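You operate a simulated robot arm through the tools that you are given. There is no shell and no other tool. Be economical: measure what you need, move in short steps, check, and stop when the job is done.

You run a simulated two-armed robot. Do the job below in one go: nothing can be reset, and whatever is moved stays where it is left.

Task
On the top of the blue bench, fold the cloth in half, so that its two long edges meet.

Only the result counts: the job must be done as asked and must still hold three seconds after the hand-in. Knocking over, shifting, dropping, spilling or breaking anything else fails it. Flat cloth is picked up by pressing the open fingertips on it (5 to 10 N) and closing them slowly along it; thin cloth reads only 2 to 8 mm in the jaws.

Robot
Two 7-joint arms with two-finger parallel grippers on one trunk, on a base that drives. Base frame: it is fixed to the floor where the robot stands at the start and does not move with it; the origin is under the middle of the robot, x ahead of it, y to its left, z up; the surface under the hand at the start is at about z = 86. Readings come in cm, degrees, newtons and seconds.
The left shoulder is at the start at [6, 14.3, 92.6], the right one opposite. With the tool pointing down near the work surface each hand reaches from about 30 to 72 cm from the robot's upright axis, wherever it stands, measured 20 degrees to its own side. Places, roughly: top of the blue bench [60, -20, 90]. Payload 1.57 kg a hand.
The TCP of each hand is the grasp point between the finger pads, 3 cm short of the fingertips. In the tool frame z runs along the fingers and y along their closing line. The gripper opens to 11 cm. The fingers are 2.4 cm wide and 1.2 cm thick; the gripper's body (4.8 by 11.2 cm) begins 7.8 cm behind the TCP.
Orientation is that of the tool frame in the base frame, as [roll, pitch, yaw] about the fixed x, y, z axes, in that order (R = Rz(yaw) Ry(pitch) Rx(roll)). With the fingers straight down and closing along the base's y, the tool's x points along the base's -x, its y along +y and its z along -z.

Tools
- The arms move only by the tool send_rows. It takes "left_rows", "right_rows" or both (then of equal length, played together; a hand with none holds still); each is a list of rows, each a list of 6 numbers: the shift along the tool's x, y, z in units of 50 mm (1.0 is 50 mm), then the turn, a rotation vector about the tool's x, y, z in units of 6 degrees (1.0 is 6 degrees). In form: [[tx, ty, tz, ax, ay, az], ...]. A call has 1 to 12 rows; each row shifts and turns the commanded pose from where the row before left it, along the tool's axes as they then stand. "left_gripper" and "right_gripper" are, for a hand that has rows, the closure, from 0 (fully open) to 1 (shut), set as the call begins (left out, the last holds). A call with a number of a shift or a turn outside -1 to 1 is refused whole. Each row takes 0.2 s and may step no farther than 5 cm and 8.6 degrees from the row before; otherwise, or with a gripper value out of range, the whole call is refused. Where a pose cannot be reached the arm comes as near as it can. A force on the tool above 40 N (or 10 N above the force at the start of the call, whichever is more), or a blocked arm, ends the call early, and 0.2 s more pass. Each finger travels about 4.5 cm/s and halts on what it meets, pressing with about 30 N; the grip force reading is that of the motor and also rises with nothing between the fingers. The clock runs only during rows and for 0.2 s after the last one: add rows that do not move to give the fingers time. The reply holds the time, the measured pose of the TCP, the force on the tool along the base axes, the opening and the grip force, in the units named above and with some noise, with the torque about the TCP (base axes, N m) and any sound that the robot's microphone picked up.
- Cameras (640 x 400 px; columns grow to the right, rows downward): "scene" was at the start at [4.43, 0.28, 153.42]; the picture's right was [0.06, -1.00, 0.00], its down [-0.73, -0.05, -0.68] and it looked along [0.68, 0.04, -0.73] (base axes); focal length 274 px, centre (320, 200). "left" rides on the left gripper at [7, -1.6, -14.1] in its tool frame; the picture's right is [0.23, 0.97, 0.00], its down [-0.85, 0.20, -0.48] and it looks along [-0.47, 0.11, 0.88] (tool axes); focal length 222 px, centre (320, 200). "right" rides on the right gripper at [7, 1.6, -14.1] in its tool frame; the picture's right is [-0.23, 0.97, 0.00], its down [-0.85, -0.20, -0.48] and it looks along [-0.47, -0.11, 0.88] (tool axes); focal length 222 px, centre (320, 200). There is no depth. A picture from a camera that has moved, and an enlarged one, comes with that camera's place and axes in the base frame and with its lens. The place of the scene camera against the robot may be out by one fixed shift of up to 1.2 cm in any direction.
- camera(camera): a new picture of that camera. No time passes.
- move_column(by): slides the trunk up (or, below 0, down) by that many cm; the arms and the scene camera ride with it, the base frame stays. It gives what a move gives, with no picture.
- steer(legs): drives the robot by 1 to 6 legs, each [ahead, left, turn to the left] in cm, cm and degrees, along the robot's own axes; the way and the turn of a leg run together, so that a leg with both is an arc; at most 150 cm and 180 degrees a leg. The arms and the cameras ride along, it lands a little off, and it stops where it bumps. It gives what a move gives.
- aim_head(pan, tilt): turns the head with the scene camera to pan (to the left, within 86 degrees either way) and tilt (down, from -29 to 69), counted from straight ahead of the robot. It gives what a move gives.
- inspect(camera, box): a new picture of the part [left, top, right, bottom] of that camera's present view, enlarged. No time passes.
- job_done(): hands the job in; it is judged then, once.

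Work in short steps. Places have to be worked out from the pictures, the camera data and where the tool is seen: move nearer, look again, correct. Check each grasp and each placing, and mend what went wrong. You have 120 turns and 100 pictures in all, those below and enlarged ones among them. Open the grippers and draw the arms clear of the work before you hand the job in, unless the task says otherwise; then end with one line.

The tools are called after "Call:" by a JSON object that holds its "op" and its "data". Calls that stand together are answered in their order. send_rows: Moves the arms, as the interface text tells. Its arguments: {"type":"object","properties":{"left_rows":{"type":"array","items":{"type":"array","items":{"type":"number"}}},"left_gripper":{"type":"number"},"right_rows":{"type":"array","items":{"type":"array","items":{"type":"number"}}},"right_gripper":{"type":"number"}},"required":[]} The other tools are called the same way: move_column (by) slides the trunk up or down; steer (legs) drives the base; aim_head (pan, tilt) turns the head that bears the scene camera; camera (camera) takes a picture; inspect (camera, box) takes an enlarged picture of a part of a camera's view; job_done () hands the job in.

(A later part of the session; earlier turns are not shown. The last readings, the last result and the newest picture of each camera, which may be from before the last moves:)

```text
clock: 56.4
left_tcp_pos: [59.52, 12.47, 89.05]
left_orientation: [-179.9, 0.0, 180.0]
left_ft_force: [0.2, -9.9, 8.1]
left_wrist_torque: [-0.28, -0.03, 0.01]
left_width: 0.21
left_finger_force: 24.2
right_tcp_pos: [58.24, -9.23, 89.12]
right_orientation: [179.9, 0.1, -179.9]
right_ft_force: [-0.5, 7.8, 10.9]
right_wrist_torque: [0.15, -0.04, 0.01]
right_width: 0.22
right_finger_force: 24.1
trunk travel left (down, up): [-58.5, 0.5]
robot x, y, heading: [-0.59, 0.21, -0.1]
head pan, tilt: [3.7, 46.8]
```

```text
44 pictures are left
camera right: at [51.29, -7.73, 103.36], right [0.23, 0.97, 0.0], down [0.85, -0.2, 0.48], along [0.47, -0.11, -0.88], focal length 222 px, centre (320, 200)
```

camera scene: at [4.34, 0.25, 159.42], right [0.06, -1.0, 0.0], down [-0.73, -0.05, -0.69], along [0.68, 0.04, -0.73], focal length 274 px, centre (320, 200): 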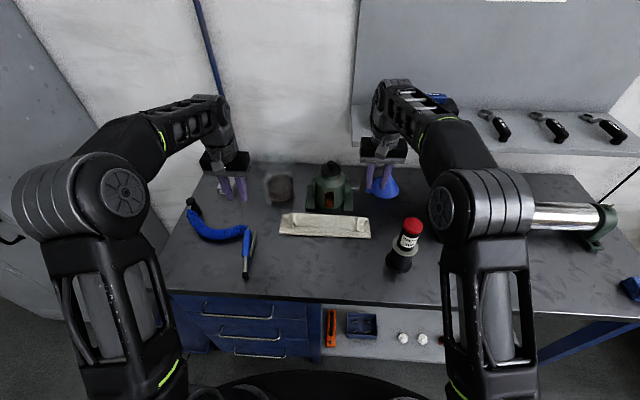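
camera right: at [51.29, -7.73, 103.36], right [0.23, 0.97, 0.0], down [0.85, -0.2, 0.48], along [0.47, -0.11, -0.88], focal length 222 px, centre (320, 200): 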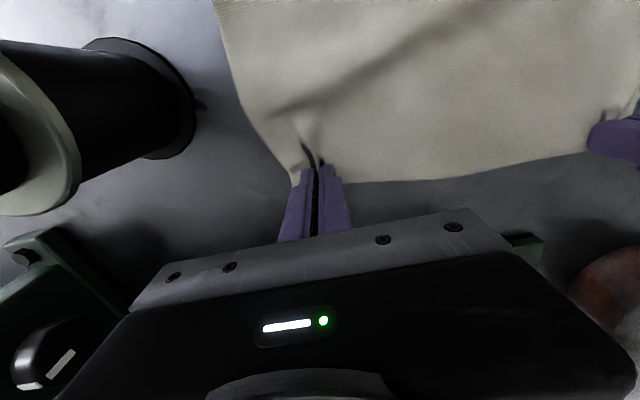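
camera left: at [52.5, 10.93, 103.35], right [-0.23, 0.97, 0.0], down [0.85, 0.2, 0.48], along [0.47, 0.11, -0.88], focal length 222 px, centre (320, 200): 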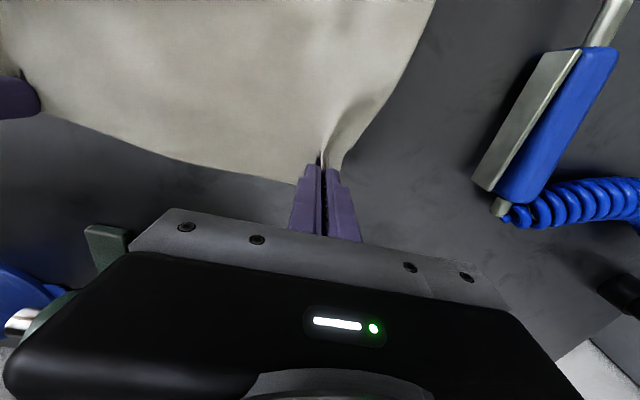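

Both corners are gripped at about 2 mm with cross-tension. I'm lifting along the arc and tilting the hands forward 36° as the edge rises.

Call:
{"op": "send_rows", "data": {"left_rows": [[0.18, -0.05, -0.5, 0, -1, 0], [0.15, 0, -0.3, 0, -1, 0], [0.16, 0, -0.3, 0, -1, 0], [0.18, 0, -0.29, 0, -1, 0], [0.2, 0, -0.29, 0, -1, 0], [0.234, 0, -0.274, 0, -1, 0], [0, 0, 0, 0, 0, 0]], "right_rows": [[0.18, 0.05, -0.5, 0, -1, 0], [0.15, 0, -0.3, 0, -1, 0], [0.16, 0, -0.3, 0, -1, 0], [0.18, 0, -0.29, 0, -1, 0], [0.2, 0, -0.29, 0, -1, 0], [0.234, 0, -0.274, 0, -1, 0], [0, 0, 0, 0, 0, 0]]}}

Call:
{"op": "camera", "data": {"camera": "scene"}}

Call:
{"op": "camera", "data": {"camera": "right"}}

```text
clock: 58.0
left_tcp_pos: [52.55, 12.51, 96.99]
left_orientation: [-179.9, 36.0, -179.9]
left_ft_force: [1.0, -1.5, 0.0]
left_wrist_torque: [0.0, 0.0, -0.02]
left_width: 0.21
left_finger_force: 23.4
right_tcp_pos: [51.03, -8.89, 96.59]
right_orientation: [179.9, 36.0, 179.9]
right_ft_force: [0.6, 2.0, -0.4]
right_wrist_torque: [0.03, 0.01, 0.0]
right_width: 0.22
right_finger_force: 23.5
trunk travel left (down, up): [-58.5, 0.5]
robot x, y, heading: [0.06, -0.05, 0.1]
head pan, tilt: [3.7, 46.8]
```

```text
43 pictures are left
camera scene: at [4.57, 0.28, 159.41], right [0.06, -1.0, 0.0], down [-0.73, -0.05, -0.68], along [0.68, 0.04, -0.73], focal length 274 px, centre (320, 200)
```

scene: 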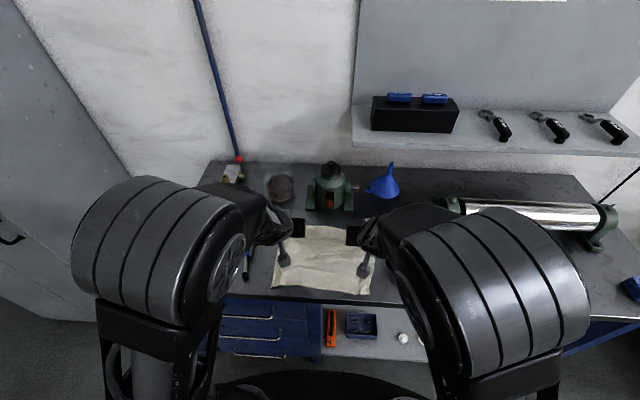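

```text
42 pictures are left
camera right: at [37.12, -7.39, 104.15], right [0.18, 0.97, 0.14], down [0.41, -0.2, 0.89], along [0.89, -0.11, -0.44], focal length 222 px, centre (320, 200)
```

right: 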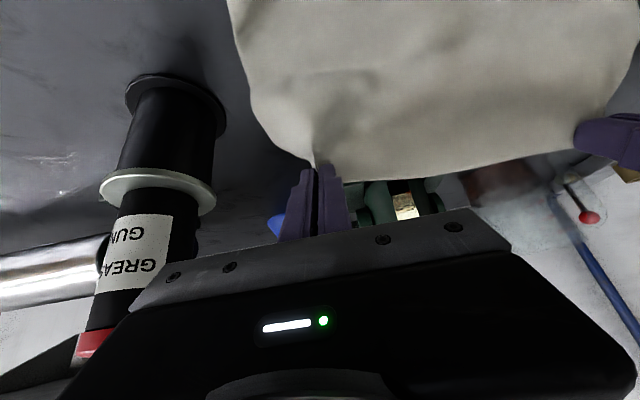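

The corners are held and the arc works. I'm continuing to about 60° tilt.

Call:
{"op": "send_rows", "data": {"left_rows": [[0.228, 0, -0.265, 0, -1, 0], [0.254, 0, -0.256, 0, -1, 0], [0.285, 0, -0.227, 0, -1, 0], [0.293, 0, -0.232, 0, -1, 0], [0, 0, 0, 0, 0, 0]], "right_rows": [[0.228, 0, -0.265, 0, -1, 0], [0.254, 0, -0.256, 0, -1, 0], [0.285, 0, -0.227, 0, -1, 0], [0.293, 0, -0.232, 0, -1, 0], [0, 0, 0, 0, 0, 0]]}}

Call:
{"op": "camera", "data": {"camera": "right"}}

Call:
{"op": "inspect", "data": {"camera": "scene", "box": [220, 190, 428, 320]}}

```text
clock: 58.8
left_tcp_pos: [49.64, 8.56, 100.05]
left_orientation: [-158.0, 51.1, -162.3]
left_ft_force: [0.1, 0.1, -0.5]
left_wrist_torque: [0.03, 0.01, -0.01]
left_width: 0.19
left_finger_force: 23.7
left hand out of reach, approached as far as the arm can: row 3
right_tcp_pos: [47.55, -4.95, 99.09]
right_orientation: [160.9, 49.7, 164.9]
right_ft_force: [0.1, -0.2, -1.6]
right_wrist_torque: [0.02, 0.01, 0.01]
right_width: 0.2
right_finger_force: 23.9
right hand out of reach, approached as far as the arm can: row 3
trunk travel left (down, up): [-58.5, 0.5]
robot x, y, heading: [0.2, -0.09, 0.3]
head pan, tilt: [3.7, 46.8]
stopped in row 3 (right hand): the arm was blocked; the commanded pose is now the measured one
```

```text
41 pictures are left
camera right: at [32.24, -4.01, 102.91], right [0.15, 0.91, 0.38], down [0.16, -0.4, 0.9], along [0.98, -0.07, -0.2], focal length 222 px, centre (320, 200)
```

right: 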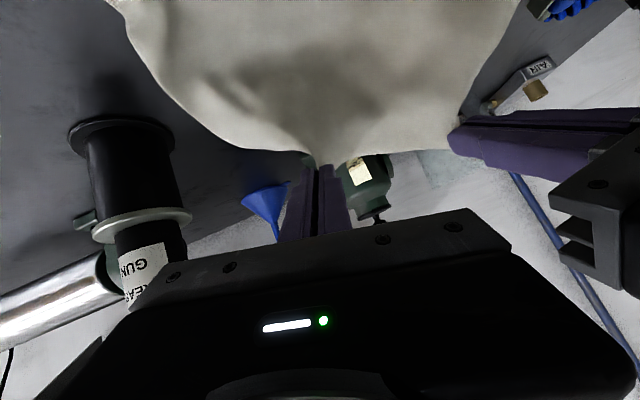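

```text
3.08 times, centred on (324, 255) of scene
camera zoom: at [4.49, 0.35, 159.42], right [0.06, -1.0, 0.0], down [-0.73, -0.05, -0.68], along [0.68, 0.04, -0.73], focal length 844 px, centre (308, 31)
```

zoom: 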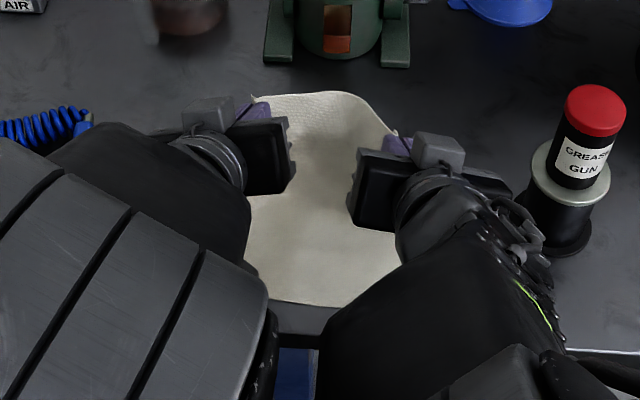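

The arms reached their limit so close to the body. I'll return to the symmetric pose, then back the base off to regain room, holding the cloth meanwhile.

Call:
{"op": "send_rows", "data": {"left_rows": [[0.04, 0.2, 0.2, -0.4, 0.71, 0.41], [0.04, 0.2, 0.2, -0.4, 0.71, 0.41], [0.04, 0.2, 0.2, -0.4, 0.71, 0.41], [0.04, 0.2, 0.2, -0.4, 0.71, 0.41], [0, 0, 0, 0, 0, 0]], "right_rows": [[-0.007, -0.19, 0.2, 0.345, 0.65, -0.35], [-0.007, -0.19, 0.2, 0.345, 0.65, -0.35], [-0.007, -0.19, 0.2, 0.345, 0.65, -0.35], [-0.007, -0.19, 0.2, 0.345, 0.65, -0.35], [0, 0, 0, 0, 0, 0]]}}

Call:
{"op": "inspect", "data": {"camera": "scene", "box": [220, 190, 428, 320]}}

```text
clock: 60.0
left_tcp_pos: [52.05, 12.01, 96.22]
left_orientation: [179.5, 36.1, 179.6]
left_ft_force: [-0.5, 0.2, 0.4]
left_wrist_torque: [-0.03, 0.02, 0.05]
left_width: 0.23
left_finger_force: 24.3
right_tcp_pos: [50.49, -8.34, 95.81]
right_orientation: [179.4, 35.7, 179.7]
right_ft_force: [0.3, 0.1, -0.6]
right_wrist_torque: [0.0, 0.01, 0.02]
right_width: 0.23
right_finger_force: 23.7
trunk travel left (down, up): [-58.5, 0.5]
robot x, y, heading: [0.02, -0.1, 0.3]
head pan, tilt: [3.7, 46.8]
```

```text
3.08 times, centred on (324, 255) of scene
camera zoom: at [4.37, 0.28, 159.42], right [0.06, -1.0, 0.0], down [-0.73, -0.05, -0.69], along [0.68, 0.04, -0.73], focal length 844 px, centre (308, 31)
```

zoom: 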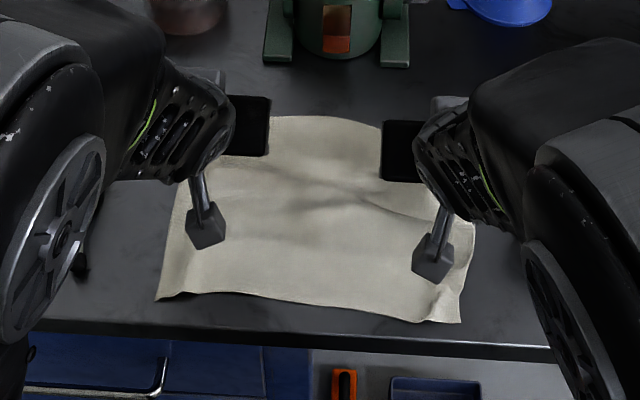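

Symmetric again with the cloth held and the near edge undisturbed. I'm backing the base 9 cm, which carries the edge toward me as part of the fold.

Call:
{"op": "steer", "data": {"legs": [[-9, 0, 0]]}}

Call:
{"op": "camera", "data": {"camera": "scene"}}

```text
clock: 61.1
left_tcp_pos: [42.84, 11.86, 96.31]
left_orientation: [179.7, 36.2, 179.6]
left_ft_force: [0.0, 0.3, 0.3]
left_wrist_torque: [-0.03, -0.05, 0.01]
left_width: 0.25
left_finger_force: 23.6
right_tcp_pos: [41.41, -8.42, 95.95]
right_orientation: [179.5, 35.9, 179.6]
right_ft_force: [-0.5, 0.3, -0.1]
right_wrist_torque: [0.0, -0.01, 0.02]
right_width: 0.21
right_finger_force: 23.9
trunk travel left (down, up): [-58.5, 0.5]
robot x, y, heading: [-9.06, -0.08, 0.1]
head pan, tilt: [3.7, 46.8]
```

```text
38 pictures are left
camera scene: at [-4.86, 0.28, 159.42], right [0.06, -1.0, 0.0], down [-0.73, -0.05, -0.69], along [0.68, 0.04, -0.73], focal length 274 px, centre (320, 200)
```

scene: 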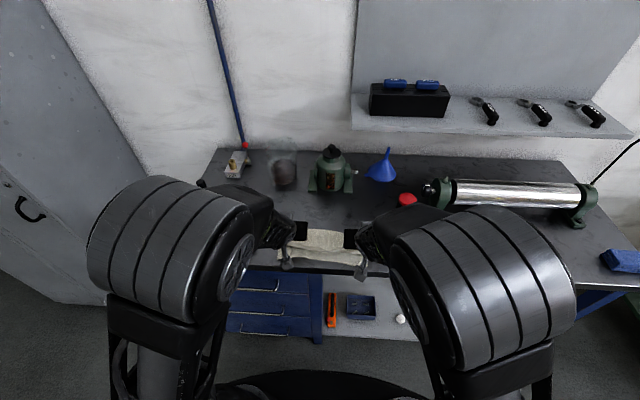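

Good. I'm extending the arms 8 cm forward relative to the robot, cloth slack over its arc, to prepare a second back-off.

Call:
{"op": "send_rows", "data": {"left_rows": [[-0.32, 0, 0.235, 0, 0, 0], [-0.32, 0, 0.235, 0, 0, 0], [-0.32, 0, 0.235, 0, 0, 0], [-0.32, 0, 0.235, 0, 0, 0], [0, 0, 0, 0, 0, 0]], "right_rows": [[-0.32, 0, 0.235, 0, 0, 0], [-0.32, 0, 0.235, 0, 0, 0], [-0.32, 0, 0.235, 0, 0, 0], [-0.32, 0, 0.235, 0, 0, 0], [0, 0, 0, 0, 0, 0]]}}

Call:
{"op": "steer", "data": {"legs": [[-9, 0, 0]]}}

Call:
{"op": "camera", "data": {"camera": "scene"}}

```text
clock: 62.3
left_tcp_pos: [50.9, 11.85, 96.19]
left_orientation: [179.6, 36.1, 179.5]
left_ft_force: [-0.6, -0.7, 0.2]
left_wrist_torque: [-0.01, -0.01, -0.01]
left_width: 0.22
left_finger_force: 23.8
right_tcp_pos: [49.53, -8.36, 95.8]
right_orientation: [179.2, 35.7, 179.5]
right_ft_force: [0.0, 0.4, -0.3]
right_wrist_torque: [0.02, 0.0, 0.01]
right_width: 0.21
right_finger_force: 23.7
trunk travel left (down, up): [-58.5, 0.5]
robot x, y, heading: [-9.51, 0.21, -0.0]
head pan, tilt: [3.7, 46.8]
```

```text
clock: 63.4
left_tcp_pos: [42.0, 11.85, 96.17]
left_orientation: [179.6, 36.2, 179.7]
left_ft_force: [0.0, -0.2, 0.0]
left_wrist_torque: [-0.03, 0.03, -0.02]
left_width: 0.23
left_finger_force: 23.4
right_tcp_pos: [40.55, -8.3, 95.78]
right_orientation: [179.4, 35.8, 179.6]
right_ft_force: [0.2, -0.9, -0.1]
right_wrist_torque: [-0.01, 0.01, 0.0]
right_width: 0.25
right_finger_force: 23.8
trunk travel left (down, up): [-58.5, 0.5]
robot x, y, heading: [-17.9, 0.26, 0.0]
head pan, tilt: [3.7, 46.8]
```

```text
37 pictures are left
camera scene: at [-13.76, 0.28, 159.42], right [0.06, -1.0, 0.0], down [-0.73, -0.05, -0.69], along [0.68, 0.04, -0.73], focal length 274 px, centre (320, 200)
```

scene: 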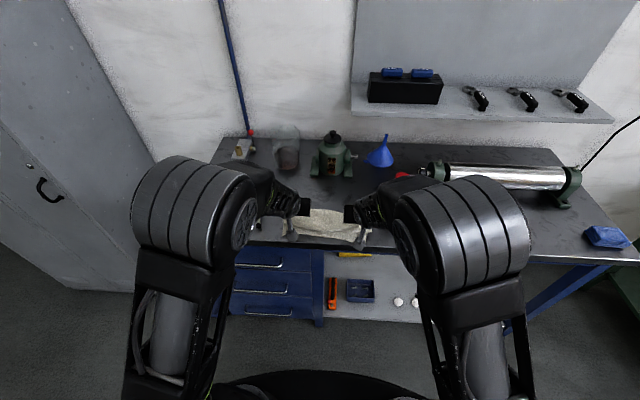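

There's room now: I'm 60 cm from the hands. I'm tilting the hands further in place, about 24° more, while lowering slightly.

Call:
{"op": "send_rows", "data": {"left_rows": [[0.132, 0, 0.055, 0, -1, 0], [0.137, 0, 0.04, 0, -1, 0], [0.141, 0, 0.026, 0, -1, 0], [0.143, 0, 0.011, 0, -1, 0], [0, 0, 0, 0, 0, 0]], "right_rows": [[0.132, 0, 0.055, 0, -1, 0], [0.137, 0, 0.04, 0, -1, 0], [0.141, 0, 0.026, 0, -1, 0], [0.143, 0, 0.011, 0, -1, 0], [0, 0, 0, 0, 0, 0]]}}

Call:
{"op": "inspect", "data": {"camera": "scene", "box": [240, 170, 400, 270]}}

```text
clock: 64.6
left_tcp_pos: [41.05, 12.76, 94.7]
left_orientation: [-177.3, 60.9, -176.1]
left_ft_force: [-1.4, -10.0, -0.6]
left_wrist_torque: [-0.15, -0.01, -0.3]
left_width: 0.23
left_finger_force: 23.1
right_tcp_pos: [39.56, -9.15, 94.39]
right_orientation: [174.0, 60.3, 172.9]
right_ft_force: [0.9, 9.7, -0.3]
right_wrist_torque: [0.12, -0.07, 0.28]
right_width: 0.21
right_finger_force: 24.1
trunk travel left (down, up): [-58.5, 0.5]
robot x, y, heading: [-17.8, -0.36, -0.1]
head pan, tilt: [3.7, 46.8]
```

```text
4.00 times, centred on (320, 220) of scene
camera zoom: at [-13.6, 0.29, 159.42], right [0.06, -1.0, 0.0], down [-0.73, -0.05, -0.69], along [0.68, 0.04, -0.73], focal length 1097 px, centre (320, 120)
```

zoom: 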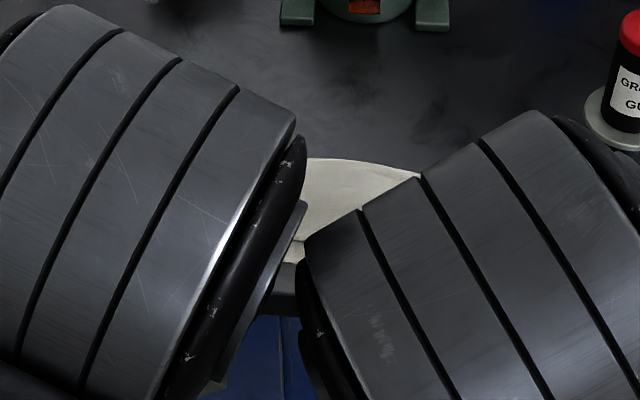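

The elbows are crowding and straining the cloth. I'm extending the arms 10 cm forward at this tilt, then backing off again for a more stretched posture.

Call:
{"op": "send_rows", "data": {"left_rows": [[-0.167, 0, 0.289, 0, 0, 0], [-0.167, 0, 0.289, 0, 0, 0], [-0.167, 0, 0.289, 0, 0, 0], [-0.167, 0, 0.289, 0, 0, 0], [-0.167, 0, 0.289, 0, 0, 0], [-0.167, 0, 0.289, 0, 0, 0], [0, 0, 0, 0, 0, 0]], "right_rows": [[-0.167, 0, 0.289, 0, 0, 0], [-0.167, 0, 0.289, 0, 0, 0], [-0.167, 0, 0.289, 0, 0, 0], [-0.167, 0, 0.289, 0, 0, 0], [-0.167, 0, 0.289, 0, 0, 0], [-0.167, 0, 0.289, 0, 0, 0], [0, 0, 0, 0, 0, 0]]}}

Call:
{"op": "camera", "data": {"camera": "scene"}}

```text
clock: 66.2
left_tcp_pos: [50.6, 11.79, 93.71]
left_orientation: [179.4, 60.1, 179.5]
left_ft_force: [-0.2, -0.5, 0.9]
left_wrist_torque: [-0.02, -0.02, 0.04]
left_width: 0.2
left_finger_force: 23.7
right_tcp_pos: [49.12, -8.31, 93.29]
right_orientation: [179.0, 59.8, 179.2]
right_ft_force: [0.5, 0.5, 0.2]
right_wrist_torque: [0.01, 0.0, 0.03]
right_width: 0.21
right_finger_force: 23.1
trunk travel left (down, up): [-58.5, 0.5]
robot x, y, heading: [-18.16, -0.09, 0.2]
head pan, tilt: [3.7, 46.8]
```

```text
35 pictures are left
camera scene: at [-13.6, 0.28, 159.42], right [0.06, -1.0, 0.0], down [-0.73, -0.05, -0.69], along [0.68, 0.04, -0.73], focal length 274 px, centre (320, 200)
```

scene: 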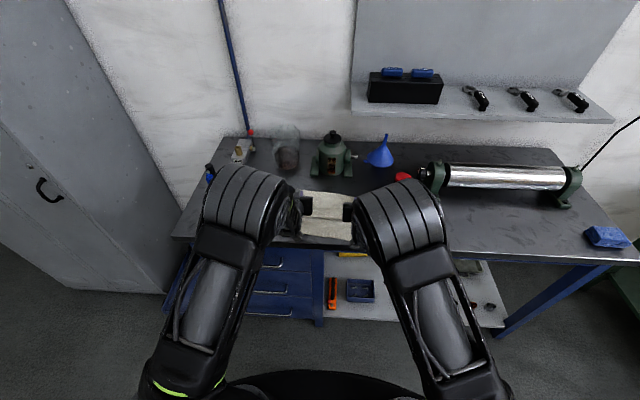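

The hands are square and tension-free. I'm backing off 10 cm more.

Call:
{"op": "steer", "data": {"legs": [[-10, 0, 0]]}}

Call:
{"op": "inspect", "data": {"camera": "scene", "box": [240, 150, 400, 250]}}

```text
clock: 67.3
left_tcp_pos: [40.57, 11.69, 93.7]
left_orientation: [179.4, 60.2, 179.3]
left_ft_force: [-0.4, 0.0, -0.2]
left_wrist_torque: [-0.03, -0.05, 0.01]
left_width: 0.19
left_finger_force: 23.9
right_tcp_pos: [39.07, -8.52, 93.21]
right_orientation: [178.9, 59.9, 179.1]
right_ft_force: [0.1, -0.8, -0.2]
right_wrist_torque: [0.0, 0.01, -0.01]
right_width: 0.21
right_finger_force: 24.2
trunk travel left (down, up): [-58.5, 0.5]
robot x, y, heading: [-28.15, 0.08, -0.2]
head pan, tilt: [3.7, 46.8]
```

```text
4.00 times, centred on (320, 200) of scene
camera zoom: at [-23.68, 0.28, 159.42], right [0.06, -1.0, 0.0], down [-0.73, -0.05, -0.69], along [0.68, 0.04, -0.73], focal length 1097 px, centre (320, 200)
```

zoom: 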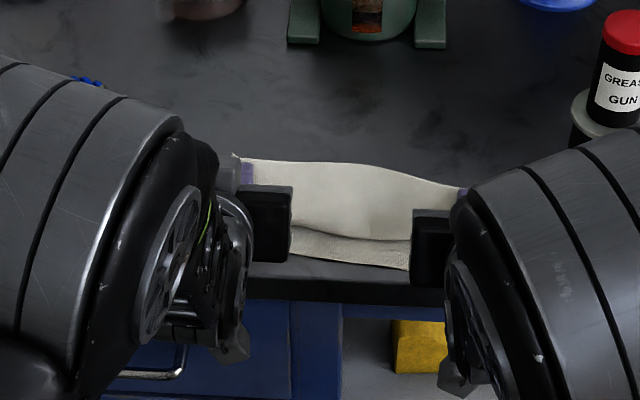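

The edge is over the near side and the fold line is visible behind. I'm tilting further toward horizontal while lowering.

Call:
{"op": "send_rows", "data": {"left_rows": [[0.233, 0, 0.028, 0, -1, 0], [0.235, 0, 0.004, 0, -1, 0], [0.234, 0, -0.021, 0, -1, 0], [0, 0, 0, 0, 0, 0]], "right_rows": [[0.233, 0, 0.028, 0, -1, 0], [0.235, 0, 0.004, 0, -1, 0], [0.234, 0, -0.021, 0, -1, 0], [0, 0, 0, 0, 0, 0]]}}

Call:
{"op": "inspect", "data": {"camera": "scene", "box": [240, 150, 400, 250]}}

```text
clock: 68.3
left_tcp_pos: [39.18, 11.82, 90.31]
left_orientation: [178.7, 78.2, 178.5]
left_ft_force: [1.0, 0.2, 0.2]
left_wrist_torque: [-0.01, 0.06, 0.01]
left_width: 0.2
left_finger_force: 23.8
right_tcp_pos: [37.79, -8.37, 90.06]
right_orientation: [177.5, 77.8, 177.4]
right_ft_force: [-0.2, 0.4, -1.0]
right_wrist_torque: [0.04, -0.03, 0.01]
right_width: 0.21
right_finger_force: 24.2
trunk travel left (down, up): [-58.5, 0.5]
robot x, y, heading: [-28.04, 0.17, -0.2]
head pan, tilt: [3.7, 46.8]
```

```text
4.00 times, centred on (320, 200) of scene
camera zoom: at [-23.52, 0.27, 159.42], right [0.06, -1.0, 0.0], down [-0.73, -0.05, -0.69], along [0.68, 0.04, -0.73], focal length 1097 px, centre (320, 200)
```

zoom: 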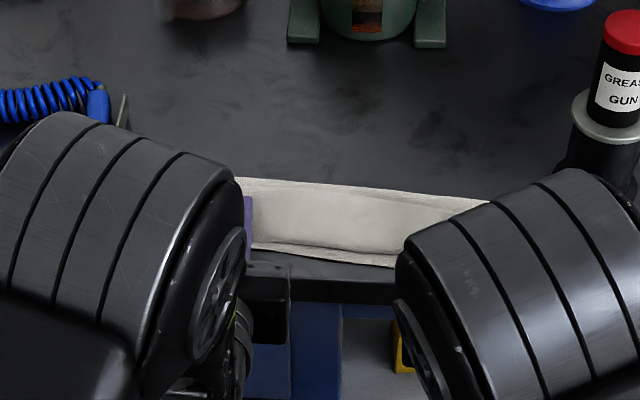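

The edge is nearly down with hands at 78°. Two more tilt rows to horizontal, lowering so the pads sit about 2 cm above the near edge, with the right hand a bit forward to square it.

Call:
{"op": "send_rows", "data": {"left_rows": [[0.21, 0, 0.024, 0, -1, 0], [0.21, 0, 0, 0, -1, 0], [0, 0, 0, 0, 0, 0], [0, 0, 0, 0, 0, 0]], "right_rows": [[0.171, 0, 0.108, 0, -1, 0], [0.182, 0, 0.09, 0, -1, 0], [0, 0, 0, 0, 0, 0], [0, 0, 0, 0, 0, 0]]}}

Call:
{"op": "inspect", "data": {"camera": "scene", "box": [240, 150, 400, 250]}}

Call:
{"op": "camera", "data": {"camera": "left"}}

```text
clock: 69.3
left_tcp_pos: [38.97, 11.69, 88.29]
left_orientation: [64.1, 89.7, 64.0]
left_ft_force: [0.1, -0.7, 0.3]
left_wrist_torque: [-0.03, 0.0, 0.0]
left_width: 0.23
left_finger_force: 23.7
right_tcp_pos: [38.38, -8.43, 88.07]
right_orientation: [112.6, 89.4, 112.4]
right_ft_force: [-0.3, -0.1, -0.1]
right_wrist_torque: [0.03, -0.01, 0.01]
right_width: 0.2
right_finger_force: 24.2
trunk travel left (down, up): [-58.5, 0.5]
robot x, y, heading: [-28.09, -0.05, -0.0]
head pan, tilt: [3.7, 46.8]
```

```text
4.00 times, centred on (320, 200) of scene
camera zoom: at [-23.49, 0.24, 159.41], right [0.06, -1.0, 0.0], down [-0.73, -0.05, -0.68], along [0.68, 0.04, -0.73], focal length 1097 px, centre (320, 200)
```

zoom: 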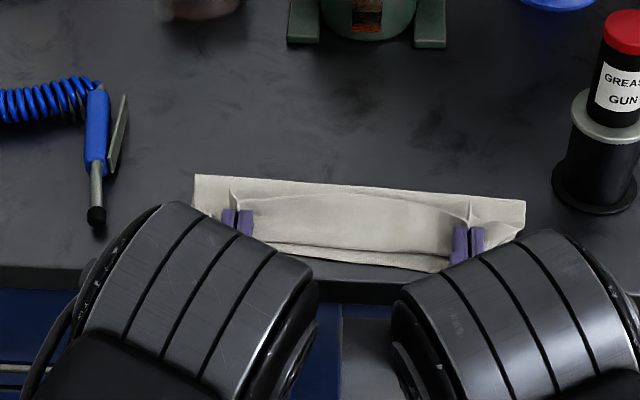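

```text
31 pictures are left
camera left: at [24.9, 10.16, 81.33], right [0.0, 0.97, -0.22], down [-0.48, 0.2, 0.85], along [0.88, 0.1, 0.47], focal length 222 px, centre (320, 200)
```

left: 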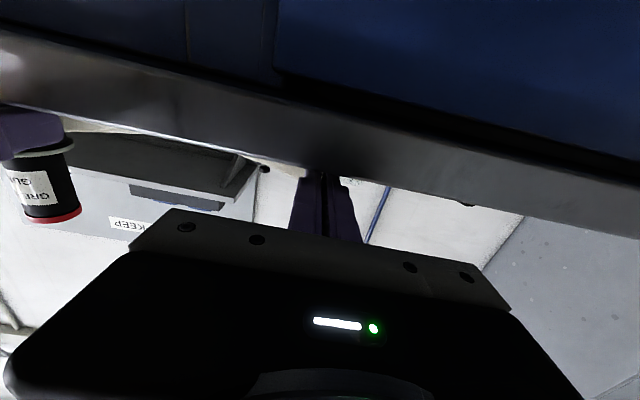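

The hands are horizontal and the edge sits just above the near edge. I'm opening gently and looking before withdrawing.

Call:
{"op": "send_rows", "data": {"left_rows": [[0, 0, 0, 0, 0, 0], [0, 0, 0, 0, 0, 0], [0, 0, 0, 0, 0, 0], [0, 0, 0, 0, 0, 0]], "right_rows": [[0, 0, 0, 0, 0, 0], [0, 0, 0, 0, 0, 0], [0, 0, 0, 0, 0, 0], [0, 0, 0, 0, 0, 0]], "left_gripper": 0.75, "right_gripper": 0.75}}

Call:
{"op": "inspect", "data": {"camera": "scene", "box": [270, 175, 390, 250]}}

```text
clock: 70.3
left_tcp_pos: [39.04, 11.71, 88.23]
left_orientation: [69.9, 89.6, 69.6]
left_ft_force: [0.8, 0.0, 1.6]
left_wrist_torque: [-0.01, 0.01, 0.02]
left_width: 2.76
left_finger_force: 0.0
right_tcp_pos: [38.35, -8.32, 88.23]
right_orientation: [116.5, 89.4, 116.4]
right_ft_force: [0.5, -0.1, 0.4]
right_wrist_torque: [-0.02, -0.02, 0.0]
right_width: 2.74
right_finger_force: 0.1
trunk travel left (down, up): [-58.5, 0.5]
robot x, y, heading: [-27.63, -0.13, -0.2]
head pan, tilt: [3.7, 46.8]
```

```text
5.33 times, centred on (330, 212) of scene
camera zoom: at [-23.48, 0.28, 159.41], right [0.06, -1.0, 0.0], down [-0.73, -0.05, -0.68], along [0.68, 0.04, -0.73], focal length 1463 px, centre (267, 133)
```

zoom: 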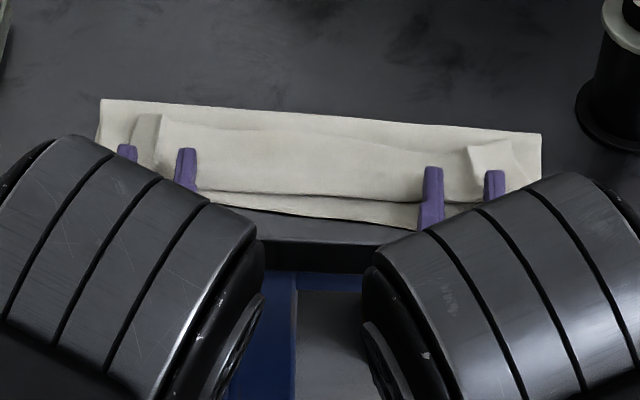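

The released edge flopped back over as a flap. I'll withdraw the hands and look at its exact shape, then flip the flap by raking it.

Call:
{"op": "send_rows", "data": {"left_rows": [[0, 0, -0.3, 0, 0, 0], [0, 0, -0.6, 0, 0, 0], [0, 0.2, -0.8, 0, 0, 0], [0, 0.4, -0.6, 0, 0, 0], [-0.5, 0.4, 0, 0, 1, 0], [-0.7, 0.4, 0, 0, 1, 0], [-0.7, 0, 0, 0, 1, 0], [-0.7, 0, 0, 0, 1, 0]], "right_rows": [[0, 0, -0.3, 0, 0, 0], [0, 0, -0.6, 0, 0, 0], [0, -0.2, -0.8, 0, 0, 0], [0, -0.4, -0.6, 0, 0, 0], [-0.5, -0.4, 0, 0, 1, 0], [-0.7, -0.4, 0, 0, 1, 0], [-0.7, 0, 0, 0, 1, 0], [-0.7, 0, 0, 0, 1, 0]]}}

Call:
{"op": "inspect", "data": {"camera": "scene", "box": [260, 165, 400, 250]}}

```text
clock: 70.9
left_tcp_pos: [36.1, 18.57, 87.26]
left_orientation: [-142.0, 89.4, -135.4]
left_ft_force: [-0.6, 0.3, 3.6]
left_wrist_torque: [-0.04, 0.26, -0.08]
left_width: 2.78
left_finger_force: 0.4
right_tcp_pos: [36.12, -15.97, 87.29]
right_orientation: [95.2, 88.8, 87.7]
right_ft_force: [-2.2, 1.3, 11.2]
right_wrist_torque: [0.18, -0.17, 0.03]
right_width: 2.83
right_finger_force: 0.3
trunk travel left (down, up): [-58.5, 0.5]
robot x, y, heading: [-27.76, -0.27, -0.0]
head pan, tilt: [3.7, 46.8]
stopped in row 2 (right hand): the force on the tool passed its limit at 58 N (the readings are from after the stop); the commanded pose is now the measured one
```

```text
4.57 times, centred on (330, 208) of scene
camera zoom: at [-23.61, 0.24, 159.44], right [0.06, -1.0, 0.0], down [-0.73, -0.05, -0.69], along [0.68, 0.04, -0.73], focal length 1254 px, centre (274, 166)
```

zoom: 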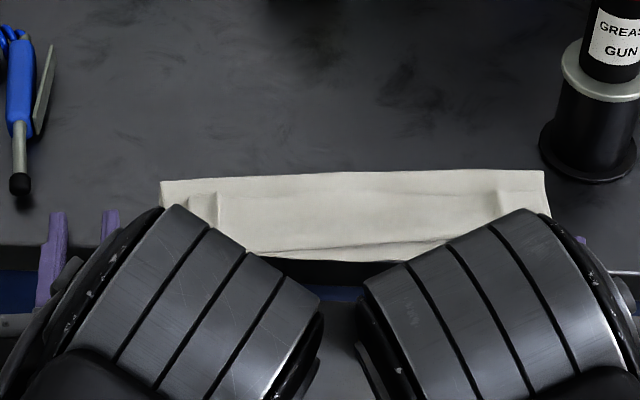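

The arms swung sideways near their limit and touched the bench front, though the objects look undisturbed. I'm raising both hands straight up to get clear.

Call:
{"op": "send_rows", "data": {"left_rows": [[-0.3, 0, 0, 0, 0, 0], [-0.5, 0, 0, 0, 0, 0], [-0.6, 0, 0, 0, 0, 0], [-0.6, 0, 0, 0, 0.5, 0], [-0.6, 0, 0, 0, 1, 0], [-0.3, 0, 0, 0, 1, 0]], "right_rows": [[-0.3, 0, 0, 0, 0, 0], [-0.5, 0, 0, 0, 0, 0], [-0.6, 0, 0, 0, 0, 0], [-0.6, 0, 0, 0, 0.5, 0], [-0.6, 0, 0, 0, 1, 0], [-0.3, 0, 0, 0, 1, 0]]}}

Call:
{"op": "camera", "data": {"camera": "scene"}}

```text
clock: 72.3
left_tcp_pos: [36.58, 18.72, 101.5]
left_orientation: [-178.7, 74.2, -172.2]
left_ft_force: [-1.1, 0.9, 0.8]
left_wrist_torque: [-0.01, -0.01, 0.0]
left_width: 2.73
left_finger_force: 0.1
right_tcp_pos: [36.37, -16.03, 101.76]
right_orientation: [176.1, 74.4, 169.0]
right_ft_force: [-0.6, -0.8, -0.2]
right_wrist_torque: [0.01, 0.01, -0.03]
right_width: 2.76
right_finger_force: 0.1
trunk travel left (down, up): [-58.5, 0.5]
robot x, y, heading: [-27.88, 0.08, -0.2]
head pan, tilt: [3.7, 46.8]
```

```text
28 pictures are left
camera scene: at [-23.55, 0.28, 159.4], right [0.06, -1.0, 0.0], down [-0.73, -0.05, -0.69], along [0.68, 0.04, -0.73], focal length 274 px, centre (320, 200)
```

scene: 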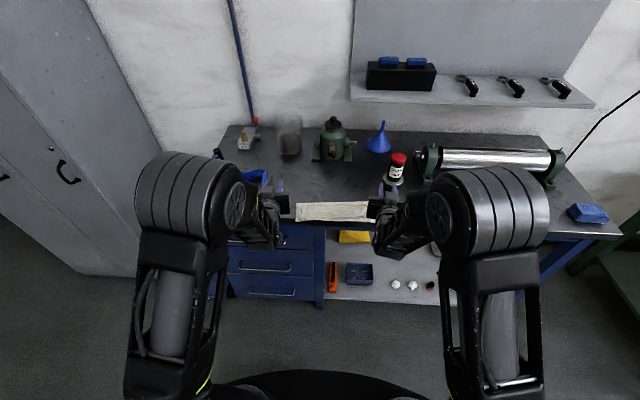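

Clear and nothing toppled. I'm zooming on the cloth.

Call:
{"op": "inspect", "data": {"camera": "scene", "box": [284, 188, 388, 240]}}

```text
6.15 times, centred on (336, 214) of scene
camera zoom: at [-23.55, 0.28, 159.4], right [0.06, -1.0, 0.0], down [-0.73, -0.05, -0.69], along [0.68, 0.04, -0.73], focal length 1688 px, centre (222, 114)
```

zoom: 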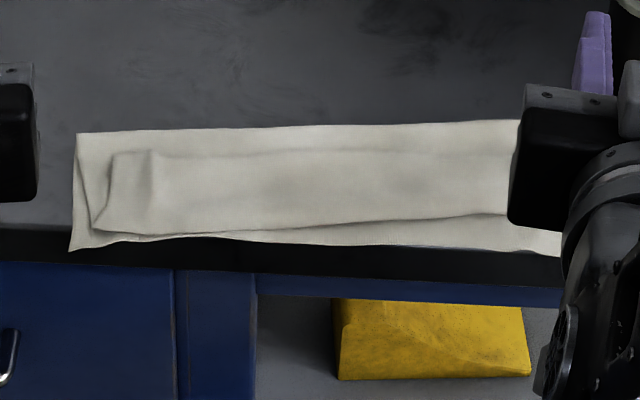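

The cloth crept toward the bench's front edge with its flap on top, edge facing away. I'll turn the hands back to pointing down, bring the base forward, re-pinch that edge and pull it open toward the far side, then retry with a much smaller edge overlap so it springs flat.

Call:
{"op": "send_rows", "data": {"left_rows": [[0, -0.08, 0, 0, 1, 0], [0, -0.08, 0, 0, 1, 0], [0, -0.08, 0, 0, 1, 0], [0, -0.08, 0, 0, 1, 0], [0, -0.08, 0, 0, 1, 0], [0, -0.08, 0, 0, 1, 0], [0, -0.08, 0, 0, 1, 0], [0, -0.08, 0, 0, 1, 0], [0, -0.08, 0, 0, 1, 0], [0, -0.08, 0, 0, 1, 0], [0, -0.08, 0, 0, 1, 0], [0, -0.08, 0, 0, 1, 0]], "right_rows": [[0, 0.117, 0, 0, 1, 0], [0, 0.117, 0, 0, 1, 0], [0, 0.117, 0, 0, 1, 0], [0, 0.117, 0, 0, 1, 0], [0, 0.117, 0, 0, 1, 0], [0, 0.117, 0, 0, 1, 0], [0, 0.117, 0, 0, 1, 0], [0, 0.117, 0, 0, 1, 0], [0, 0.117, 0, 0, 1, 0], [0, 0.117, 0, 0, 1, 0], [0, 0.117, 0, 0, 1, 0], [0, 0.117, 0, 0, 1, 0]]}}

```text
clock: 74.9
left_tcp_pos: [37.36, 13.91, 101.5]
left_orientation: [-179.6, 2.2, -173.3]
left_ft_force: [0.5, 0.1, -0.1]
left_wrist_torque: [0.01, -0.01, 0.0]
left_width: 2.77
left_finger_force: 0.1
right_tcp_pos: [37.61, -9.35, 101.47]
right_orientation: [178.9, 2.3, 172.5]
right_ft_force: [1.3, 0.0, 0.6]
right_wrist_torque: [0.0, 0.01, 0.01]
right_width: 2.75
right_finger_force: 0.1
trunk travel left (down, up): [-58.5, 0.5]
robot x, y, heading: [-28.01, 0.24, -0.3]
head pan, tilt: [3.7, 46.8]
```

Squaring the yaw, then driving forward 24 cm with hands high.

Call:
{"op": "send_rows", "data": {"left_rows": [[0, 0, -0.3, 0, 0.37, 0.55], [0, 0, -0.3, 0, 0, 0.56]], "right_rows": [[0, 0, -0.3, 0, 0.37, -0.62], [0, 0, -0.3, 0, 0, -0.63]]}}

Call:
{"op": "steer", "data": {"legs": [[24, 0, 0]]}}

Call:
{"op": "camera", "data": {"camera": "scene"}}

```text
clock: 75.5
left_tcp_pos: [36.98, 13.67, 104.76]
left_orientation: [-179.7, 0.2, 179.9]
left_ft_force: [-0.6, -0.4, 0.4]
left_wrist_torque: [0.01, 0.01, 0.01]
left_width: 2.74
left_finger_force: 0.0
right_tcp_pos: [37.32, -9.36, 104.73]
right_orientation: [179.0, 1.0, 180.0]
right_ft_force: [0.5, 0.2, 0.2]
right_wrist_torque: [0.01, -0.01, 0.01]
right_width: 2.76
right_finger_force: 0.0
trunk travel left (down, up): [-58.5, 0.5]
robot x, y, heading: [-27.79, -0.11, -0.2]
head pan, tilt: [3.7, 46.8]
```

```text
clock: 77.3
left_tcp_pos: [61.54, 13.61, 104.63]
left_orientation: [-179.6, 0.1, 179.8]
left_ft_force: [-0.2, 0.5, -0.3]
left_wrist_torque: [0.0, 0.07, 0.01]
left_width: 2.75
left_finger_force: 0.0
right_tcp_pos: [61.93, -9.52, 104.74]
right_orientation: [179.0, 0.8, -180.0]
right_ft_force: [0.1, -0.7, 0.5]
right_wrist_torque: [0.04, 0.03, 0.03]
right_width: 2.74
right_finger_force: 0.1
trunk travel left (down, up): [-58.5, 0.5]
robot x, y, heading: [-3.6, -0.03, -0.0]
head pan, tilt: [3.7, 46.8]
```

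```text
26 pictures are left
camera scene: at [1.04, 0.21, 159.41], right [0.06, -1.0, 0.0], down [-0.73, -0.04, -0.68], along [0.68, 0.04, -0.73], focal length 274 px, centre (320, 200)
```

scene: 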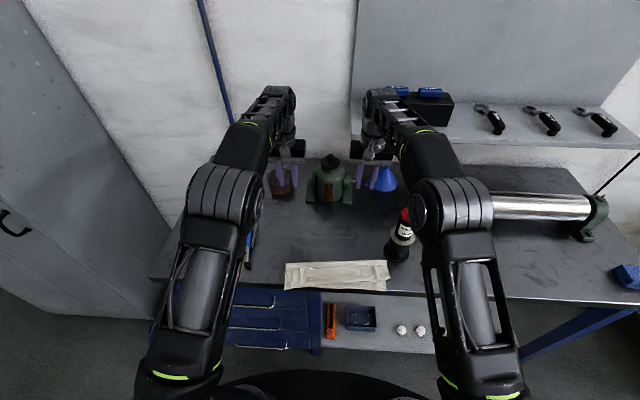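

Clear view now; zooming on the cloth to locate the flap edge and ridges.

Call:
{"op": "inspect", "data": {"camera": "scene", "box": [278, 245, 398, 305]}}

```text
5.33 times, centred on (338, 275) of scene
camera zoom: at [1.04, 0.21, 159.41], right [0.06, -1.0, 0.0], down [-0.73, -0.04, -0.68], along [0.68, 0.04, -0.73], focal length 1463 px, centre (224, -200)
```

zoom: 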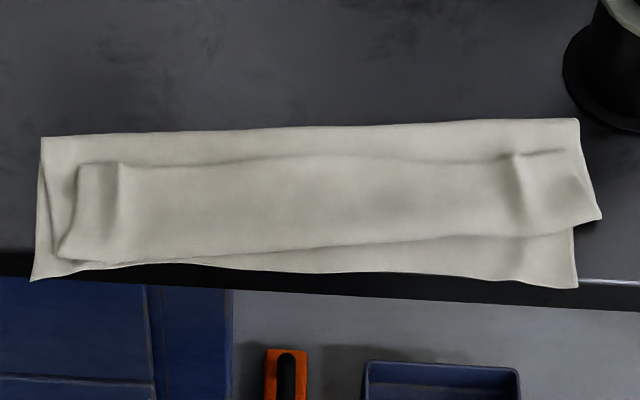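

The left ridge is near (41.4, 9), while the right ridge is close to the grease gun. So I'll grip the left one first and pull forward and left to bring the cloth away from the gun.

Call:
{"op": "send_rows", "data": {"left_rows": [[0.7, -0.15, 0, 0, 0, 0], [0.7, -0.15, 0, 0, 0, 0], [0.7, -0.15, 0.2, 0, 0, 0], [0.7, -0.15, 0.5, 0, 0, 0], [0.7, -0.15, 0.5, 0, 0, 0], [0.68, -0.17, 0.5, 0, 0, 0], [0, 0, 0.5, 0, 0, 0], [0, 0, 0.3, 0, 0, 0], [0, 0, 0, 0, 0, 0]]}}

Call:
{"op": "camera", "data": {"camera": "left"}}

```text
clock: 79.3
left_tcp_pos: [40.5, 9.12, 92.07]
left_orientation: [-179.6, 0.0, 179.7]
left_ft_force: [-0.2, -0.5, -0.3]
left_wrist_torque: [0.0, 0.03, -0.03]
left_width: 2.78
left_finger_force: 0.0
right_tcp_pos: [61.73, -9.39, 104.78]
right_orientation: [179.0, 0.9, 179.8]
right_ft_force: [0.3, 1.0, -0.3]
right_wrist_torque: [0.04, 0.0, -0.02]
right_width: 2.74
right_finger_force: 0.0
trunk travel left (down, up): [-58.5, 0.5]
robot x, y, heading: [-3.59, -0.14, -0.1]
head pan, tilt: [3.7, 46.8]
```

```text
24 pictures are left
camera left: at [33.44, 7.49, 106.27], right [-0.22, 0.97, -0.01], down [0.85, 0.2, 0.48], along [0.47, 0.1, -0.88], focal length 222 px, centre (320, 200)
```

left: 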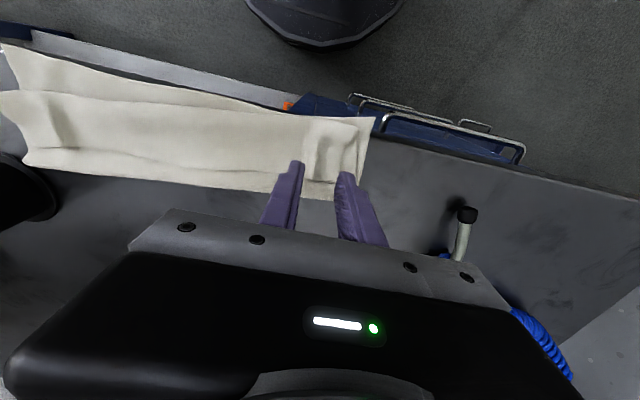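

The ridge sits right between the fingers. I'm lowering and closing on it.

Call:
{"op": "send_rows", "data": {"left_rows": [[0.02, 0, 0.2, 0, 0, 0], [0, 0, 0.2, 0, 0, 0], [0, 0, 0.07, 0, 0, 0], [0, 0, 0, 0, 0, 0]]}}

Call:
{"op": "send_rows", "data": {"left_rows": [[0, 0, 0, 0, 0, 0], [0, 0, 0, 0, 0, 0], [0, 0, 0, 0, 0, 0], [0, 0, -0.3, 0, 0, 0], [-0.1, 0, -0.4, 0, 0, 0], [0, 0, 0, 0, 0, 0]], "left_gripper": 1.0}}

Call:
{"op": "camera", "data": {"camera": "left"}}

```text
clock: 80.3
left_tcp_pos: [40.54, 8.94, 89.73]
left_orientation: [-179.6, 0.1, 179.7]
left_ft_force: [-0.1, 0.0, 0.7]
left_wrist_torque: [0.0, -0.01, -0.01]
left_width: 2.77
left_finger_force: 0.1
right_tcp_pos: [61.82, -9.39, 104.72]
right_orientation: [179.0, 0.9, 179.9]
right_ft_force: [0.2, -0.5, -0.8]
right_wrist_torque: [-0.02, 0.0, 0.01]
right_width: 2.75
right_finger_force: 0.1
trunk travel left (down, up): [-58.5, 0.5]
robot x, y, heading: [-3.58, 0.12, -0.2]
head pan, tilt: [3.7, 46.8]
```

```text
clock: 81.7
left_tcp_pos: [41.01, 9.02, 93.23]
left_orientation: [-179.7, 0.2, 179.7]
left_ft_force: [-0.5, 0.6, 0.2]
left_wrist_torque: [0.01, 0.01, -0.03]
left_width: 0.21
left_finger_force: 23.3
right_tcp_pos: [61.79, -9.41, 104.75]
right_orientation: [178.9, 0.8, 180.0]
right_ft_force: [-0.4, 0.2, 0.3]
right_wrist_torque: [-0.04, -0.02, 0.01]
right_width: 2.76
right_finger_force: 0.0
trunk travel left (down, up): [-58.5, 0.5]
robot x, y, heading: [-3.73, 0.38, -0.1]
head pan, tilt: [3.7, 46.8]
```

```text
23 pictures are left
camera left: at [33.92, 7.45, 107.46], right [-0.22, 0.97, -0.01], down [0.85, 0.2, 0.48], along [0.47, 0.1, -0.88], focal length 222 px, centre (320, 200)
```

left: 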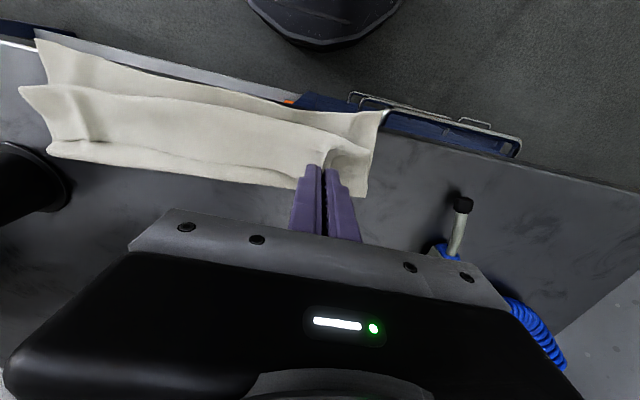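

The flap alone is lifted. I'm pulling it up, forward and slightly left to reopen that half and bring the cloth back onto the bench.

Call:
{"op": "send_rows", "data": {"left_rows": [[-0.3, 0, -0.4, 0, 0, 0], [-0.4, 0.05, -0.2, 0, 0, 0], [-0.4, 0.07, 0, 0, 0, 0], [-0.4, 0.07, 0, 0, 0, 0], [-0.4, 0.07, 0, 0, 0, 0], [-0.4, 0.07, 0.1, 0, 0, 0], [-0.4, 0.07, 0.2, 0, 0, 0], [-0.4, 0.07, 0.2, 0, 0, 0], [-0.4, 0.07, 0.1, 0, 0, 0], [-0.4, 0.06, 0, 0, 0, 0], [0, 0, 0, 0, 0, 0]]}}

Call:
{"op": "inspect", "data": {"camera": "scene", "box": [240, 190, 424, 305]}}

```text
clock: 84.1
left_tcp_pos: [60.38, 11.9, 93.08]
left_orientation: [-179.7, 0.3, 179.7]
left_ft_force: [-0.6, 0.4, -0.2]
left_wrist_torque: [-0.01, 0.03, -0.02]
left_width: 0.19
left_finger_force: 23.3
right_tcp_pos: [61.82, -9.46, 104.73]
right_orientation: [179.0, 0.9, 179.8]
right_ft_force: [-0.3, -0.4, -0.8]
right_wrist_torque: [-0.03, 0.02, 0.03]
right_width: 2.76
right_finger_force: 0.1
trunk travel left (down, up): [-58.5, 0.5]
robot x, y, heading: [-3.4, 0.14, -0.1]
head pan, tilt: [3.7, 46.8]
```

```text
3.48 times, centred on (332, 248) of scene
camera zoom: at [0.85, 0.21, 159.42], right [0.06, -1.0, 0.0], down [-0.73, -0.04, -0.69], along [0.68, 0.04, -0.73], focal length 954 px, centre (278, 35)
```

zoom: 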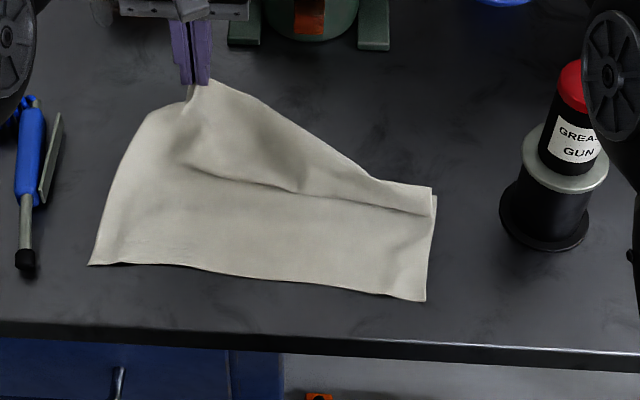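

The left half is open and the cloth slid well back onto the bench, away from the gun. I'm bringing the right hand over the still-folded right corner for a closer look.

Call:
{"op": "send_rows", "data": {"right_rows": [[0.5, 0.1, 0.3, 0, -0.15, 0], [0.5, 0.1, 0.3, 0, 0, 0], [0.5, 0.1, 0.4, 0, 0, 0], [0.4, 0, 0.4, 0, 0, 0], [0, 0, 0, 0, 0, 0]]}}

Call:
{"op": "inspect", "data": {"camera": "right", "box": [160, 20, 520, 240]}}

```text
clock: 85.3
left_tcp_pos: [60.42, 11.97, 93.0]
left_orientation: [-179.7, 0.2, 179.7]
left_ft_force: [-0.6, -0.9, 0.2]
left_wrist_torque: [0.01, 0.02, 0.01]
left_width: 0.19
left_finger_force: 23.7
right_tcp_pos: [52.48, -7.81, 97.52]
right_orientation: [179.0, 1.8, 179.9]
right_ft_force: [-0.1, 0.3, 1.2]
right_wrist_torque: [-0.01, 0.02, -0.01]
right_width: 2.74
right_finger_force: 0.0
trunk travel left (down, up): [-58.5, 0.5]
robot x, y, heading: [-3.3, -0.11, -0.2]
head pan, tilt: [3.7, 46.8]
```

```text
1.78 times, centred on (340, 130) of right
camera zoom: at [45.08, -6.46, 111.51], right [0.23, 0.97, 0.03], down [0.84, -0.21, 0.5], along [0.49, -0.09, -0.86], focal length 395 px, centre (284, 324)
```

zoom: 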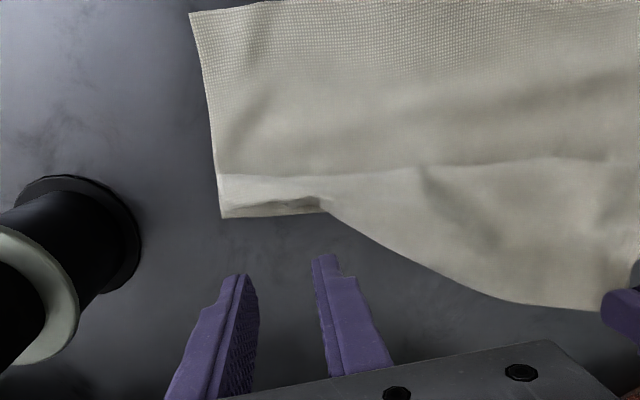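

The right part is a narrow rolled band with the free edge at x ≈ 50.6 and a raised bump near y −5. I'm lowering around the bump for a light pinch of the top layer.

Call:
{"op": "send_rows", "data": {"right_rows": [[0.35, 0.52, 0.5, 0, 0.3, 0], [0, 0, 0.5, 0, 0, 0], [0, 0, 0.4, 0, 0, 0], [0, 0, 0.12, 0, 0, 0], [0, 0, 0, 0, 0, 0]], "right_gripper": 0.79}}

Call:
{"op": "inspect", "data": {"camera": "right", "box": [200, 60, 460, 220]}}

```text
clock: 86.5
left_tcp_pos: [60.45, 11.88, 93.2]
left_orientation: [-179.6, 0.2, 179.7]
left_ft_force: [0.0, 0.2, -0.7]
left_wrist_torque: [0.0, 0.01, -0.02]
left_width: 0.19
left_finger_force: 23.9
right_tcp_pos: [50.94, -5.09, 89.84]
right_orientation: [179.0, 0.0, 179.9]
right_ft_force: [-0.4, -0.4, -0.2]
right_wrist_torque: [0.01, 0.0, 0.01]
right_width: 2.33
right_finger_force: 0.0
trunk travel left (down, up): [-58.5, 0.5]
robot x, y, heading: [-3.39, -0.17, -0.4]
head pan, tilt: [3.7, 46.8]
```

```text
2.46 times, centred on (330, 140) of right
camera zoom: at [44.0, -3.74, 104.12], right [0.23, 0.97, 0.02], down [0.85, -0.21, 0.47], along [0.47, -0.09, -0.88], focal length 547 px, centre (295, 348)
```

zoom: 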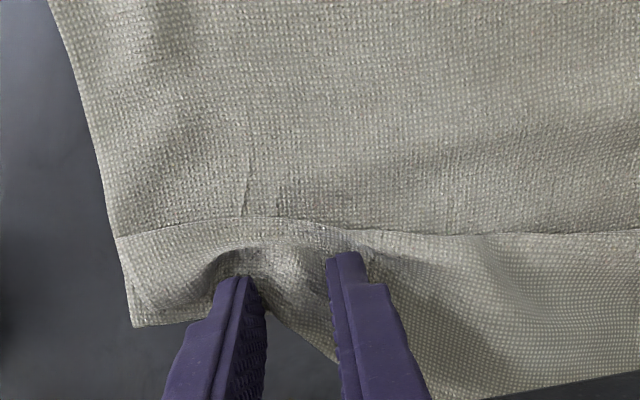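

The flap's free edge is between the fingers. Closing now, then a small lift.

Call:
{"op": "send_rows", "data": {"right_rows": [[0, 0, 0.03, 0, 0, 0], [0, 0, 0, 0, 0, 0], [0, 0, 0, 0, 0, 0], [0, 0, 0, 0, 0, 0], [0, 0, -0.3, 0, 0, 0], [-0.1, 0, -0.4, 0, 0, 0], [0, 0, 0, 0, 0, 0]], "right_gripper": 1.0}}

Call:
{"op": "inspect", "data": {"camera": "right", "box": [160, 20, 520, 240]}}

```text
clock: 88.1
left_tcp_pos: [60.42, 11.94, 93.07]
left_orientation: [-179.6, 0.2, 179.7]
left_ft_force: [0.4, 0.2, -0.9]
left_wrist_torque: [0.05, 0.03, 0.04]
left_width: 0.21
left_finger_force: 23.8
right_tcp_pos: [51.48, -5.17, 93.26]
right_orientation: [179.0, 0.0, 179.9]
right_ft_force: [0.2, -0.2, 0.5]
right_wrist_torque: [0.0, 0.01, 0.0]
right_width: 0.29
right_finger_force: 24.1
trunk travel left (down, up): [-58.5, 0.5]
robot x, y, heading: [-3.6, -0.04, -0.1]
head pan, tilt: [3.7, 46.8]
```

```text
1.78 times, centred on (340, 130) of right
camera zoom: at [44.44, -3.8, 107.55], right [0.23, 0.97, 0.02], down [0.86, -0.21, 0.47], along [0.47, -0.09, -0.88], focal length 395 px, centre (284, 324)
```

zoom: 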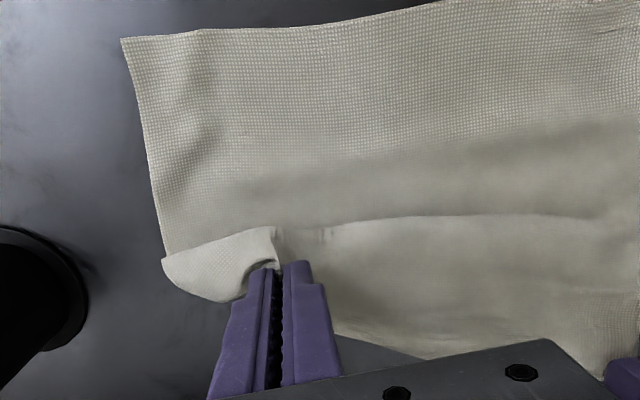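

Something is held at 2.9 mm. I'm pulling it forward and slightly right, gently, to unroll, then checking.

Call:
{"op": "send_rows", "data": {"right_rows": [[-0.3, -0.05, -0.3, 0, 0, 0], [-0.4, -0.1, -0.1, 0, 0, 0], [-0.4, -0.1, 0, 0, 0, 0], [-0.4, -0.1, 0, 0, 0, 0], [-0.3, -0.1, 0, 0, 0, 0], [0, 0, 0, 0, 0, 0]]}}

Call:
{"op": "inspect", "data": {"camera": "scene", "box": [240, 180, 424, 295]}}

```text
clock: 89.5
left_tcp_pos: [60.37, 11.83, 93.09]
left_orientation: [-179.6, 0.2, 179.7]
left_ft_force: [-0.8, -1.4, 0.7]
left_wrist_torque: [-0.07, 0.02, 0.0]
left_width: 0.19
left_finger_force: 24.1
right_tcp_pos: [60.12, -7.49, 95.26]
right_orientation: [178.9, 0.0, -179.9]
right_ft_force: [-1.1, 2.5, 0.1]
right_wrist_torque: [0.05, 0.0, 0.03]
right_width: 0.29
right_finger_force: 24.1
trunk travel left (down, up): [-58.5, 0.5]
robot x, y, heading: [-3.51, -0.53, -0.1]
head pan, tilt: [3.7, 46.8]
```

```text
3.48 times, centred on (332, 238) of scene
camera zoom: at [0.87, 0.21, 159.42], right [0.06, -1.0, 0.0], down [-0.73, -0.04, -0.68], along [0.68, 0.04, -0.73], focal length 954 px, centre (278, 70)
```

zoom: 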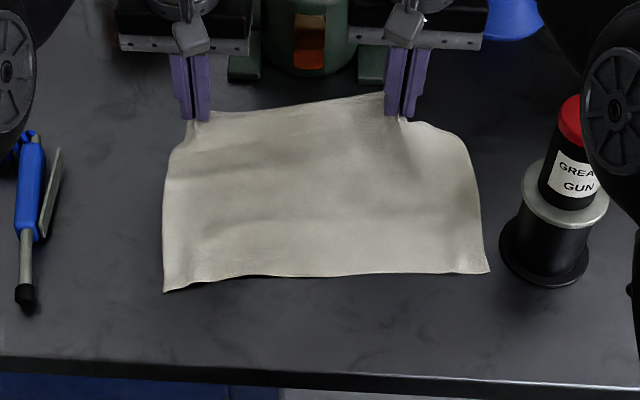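

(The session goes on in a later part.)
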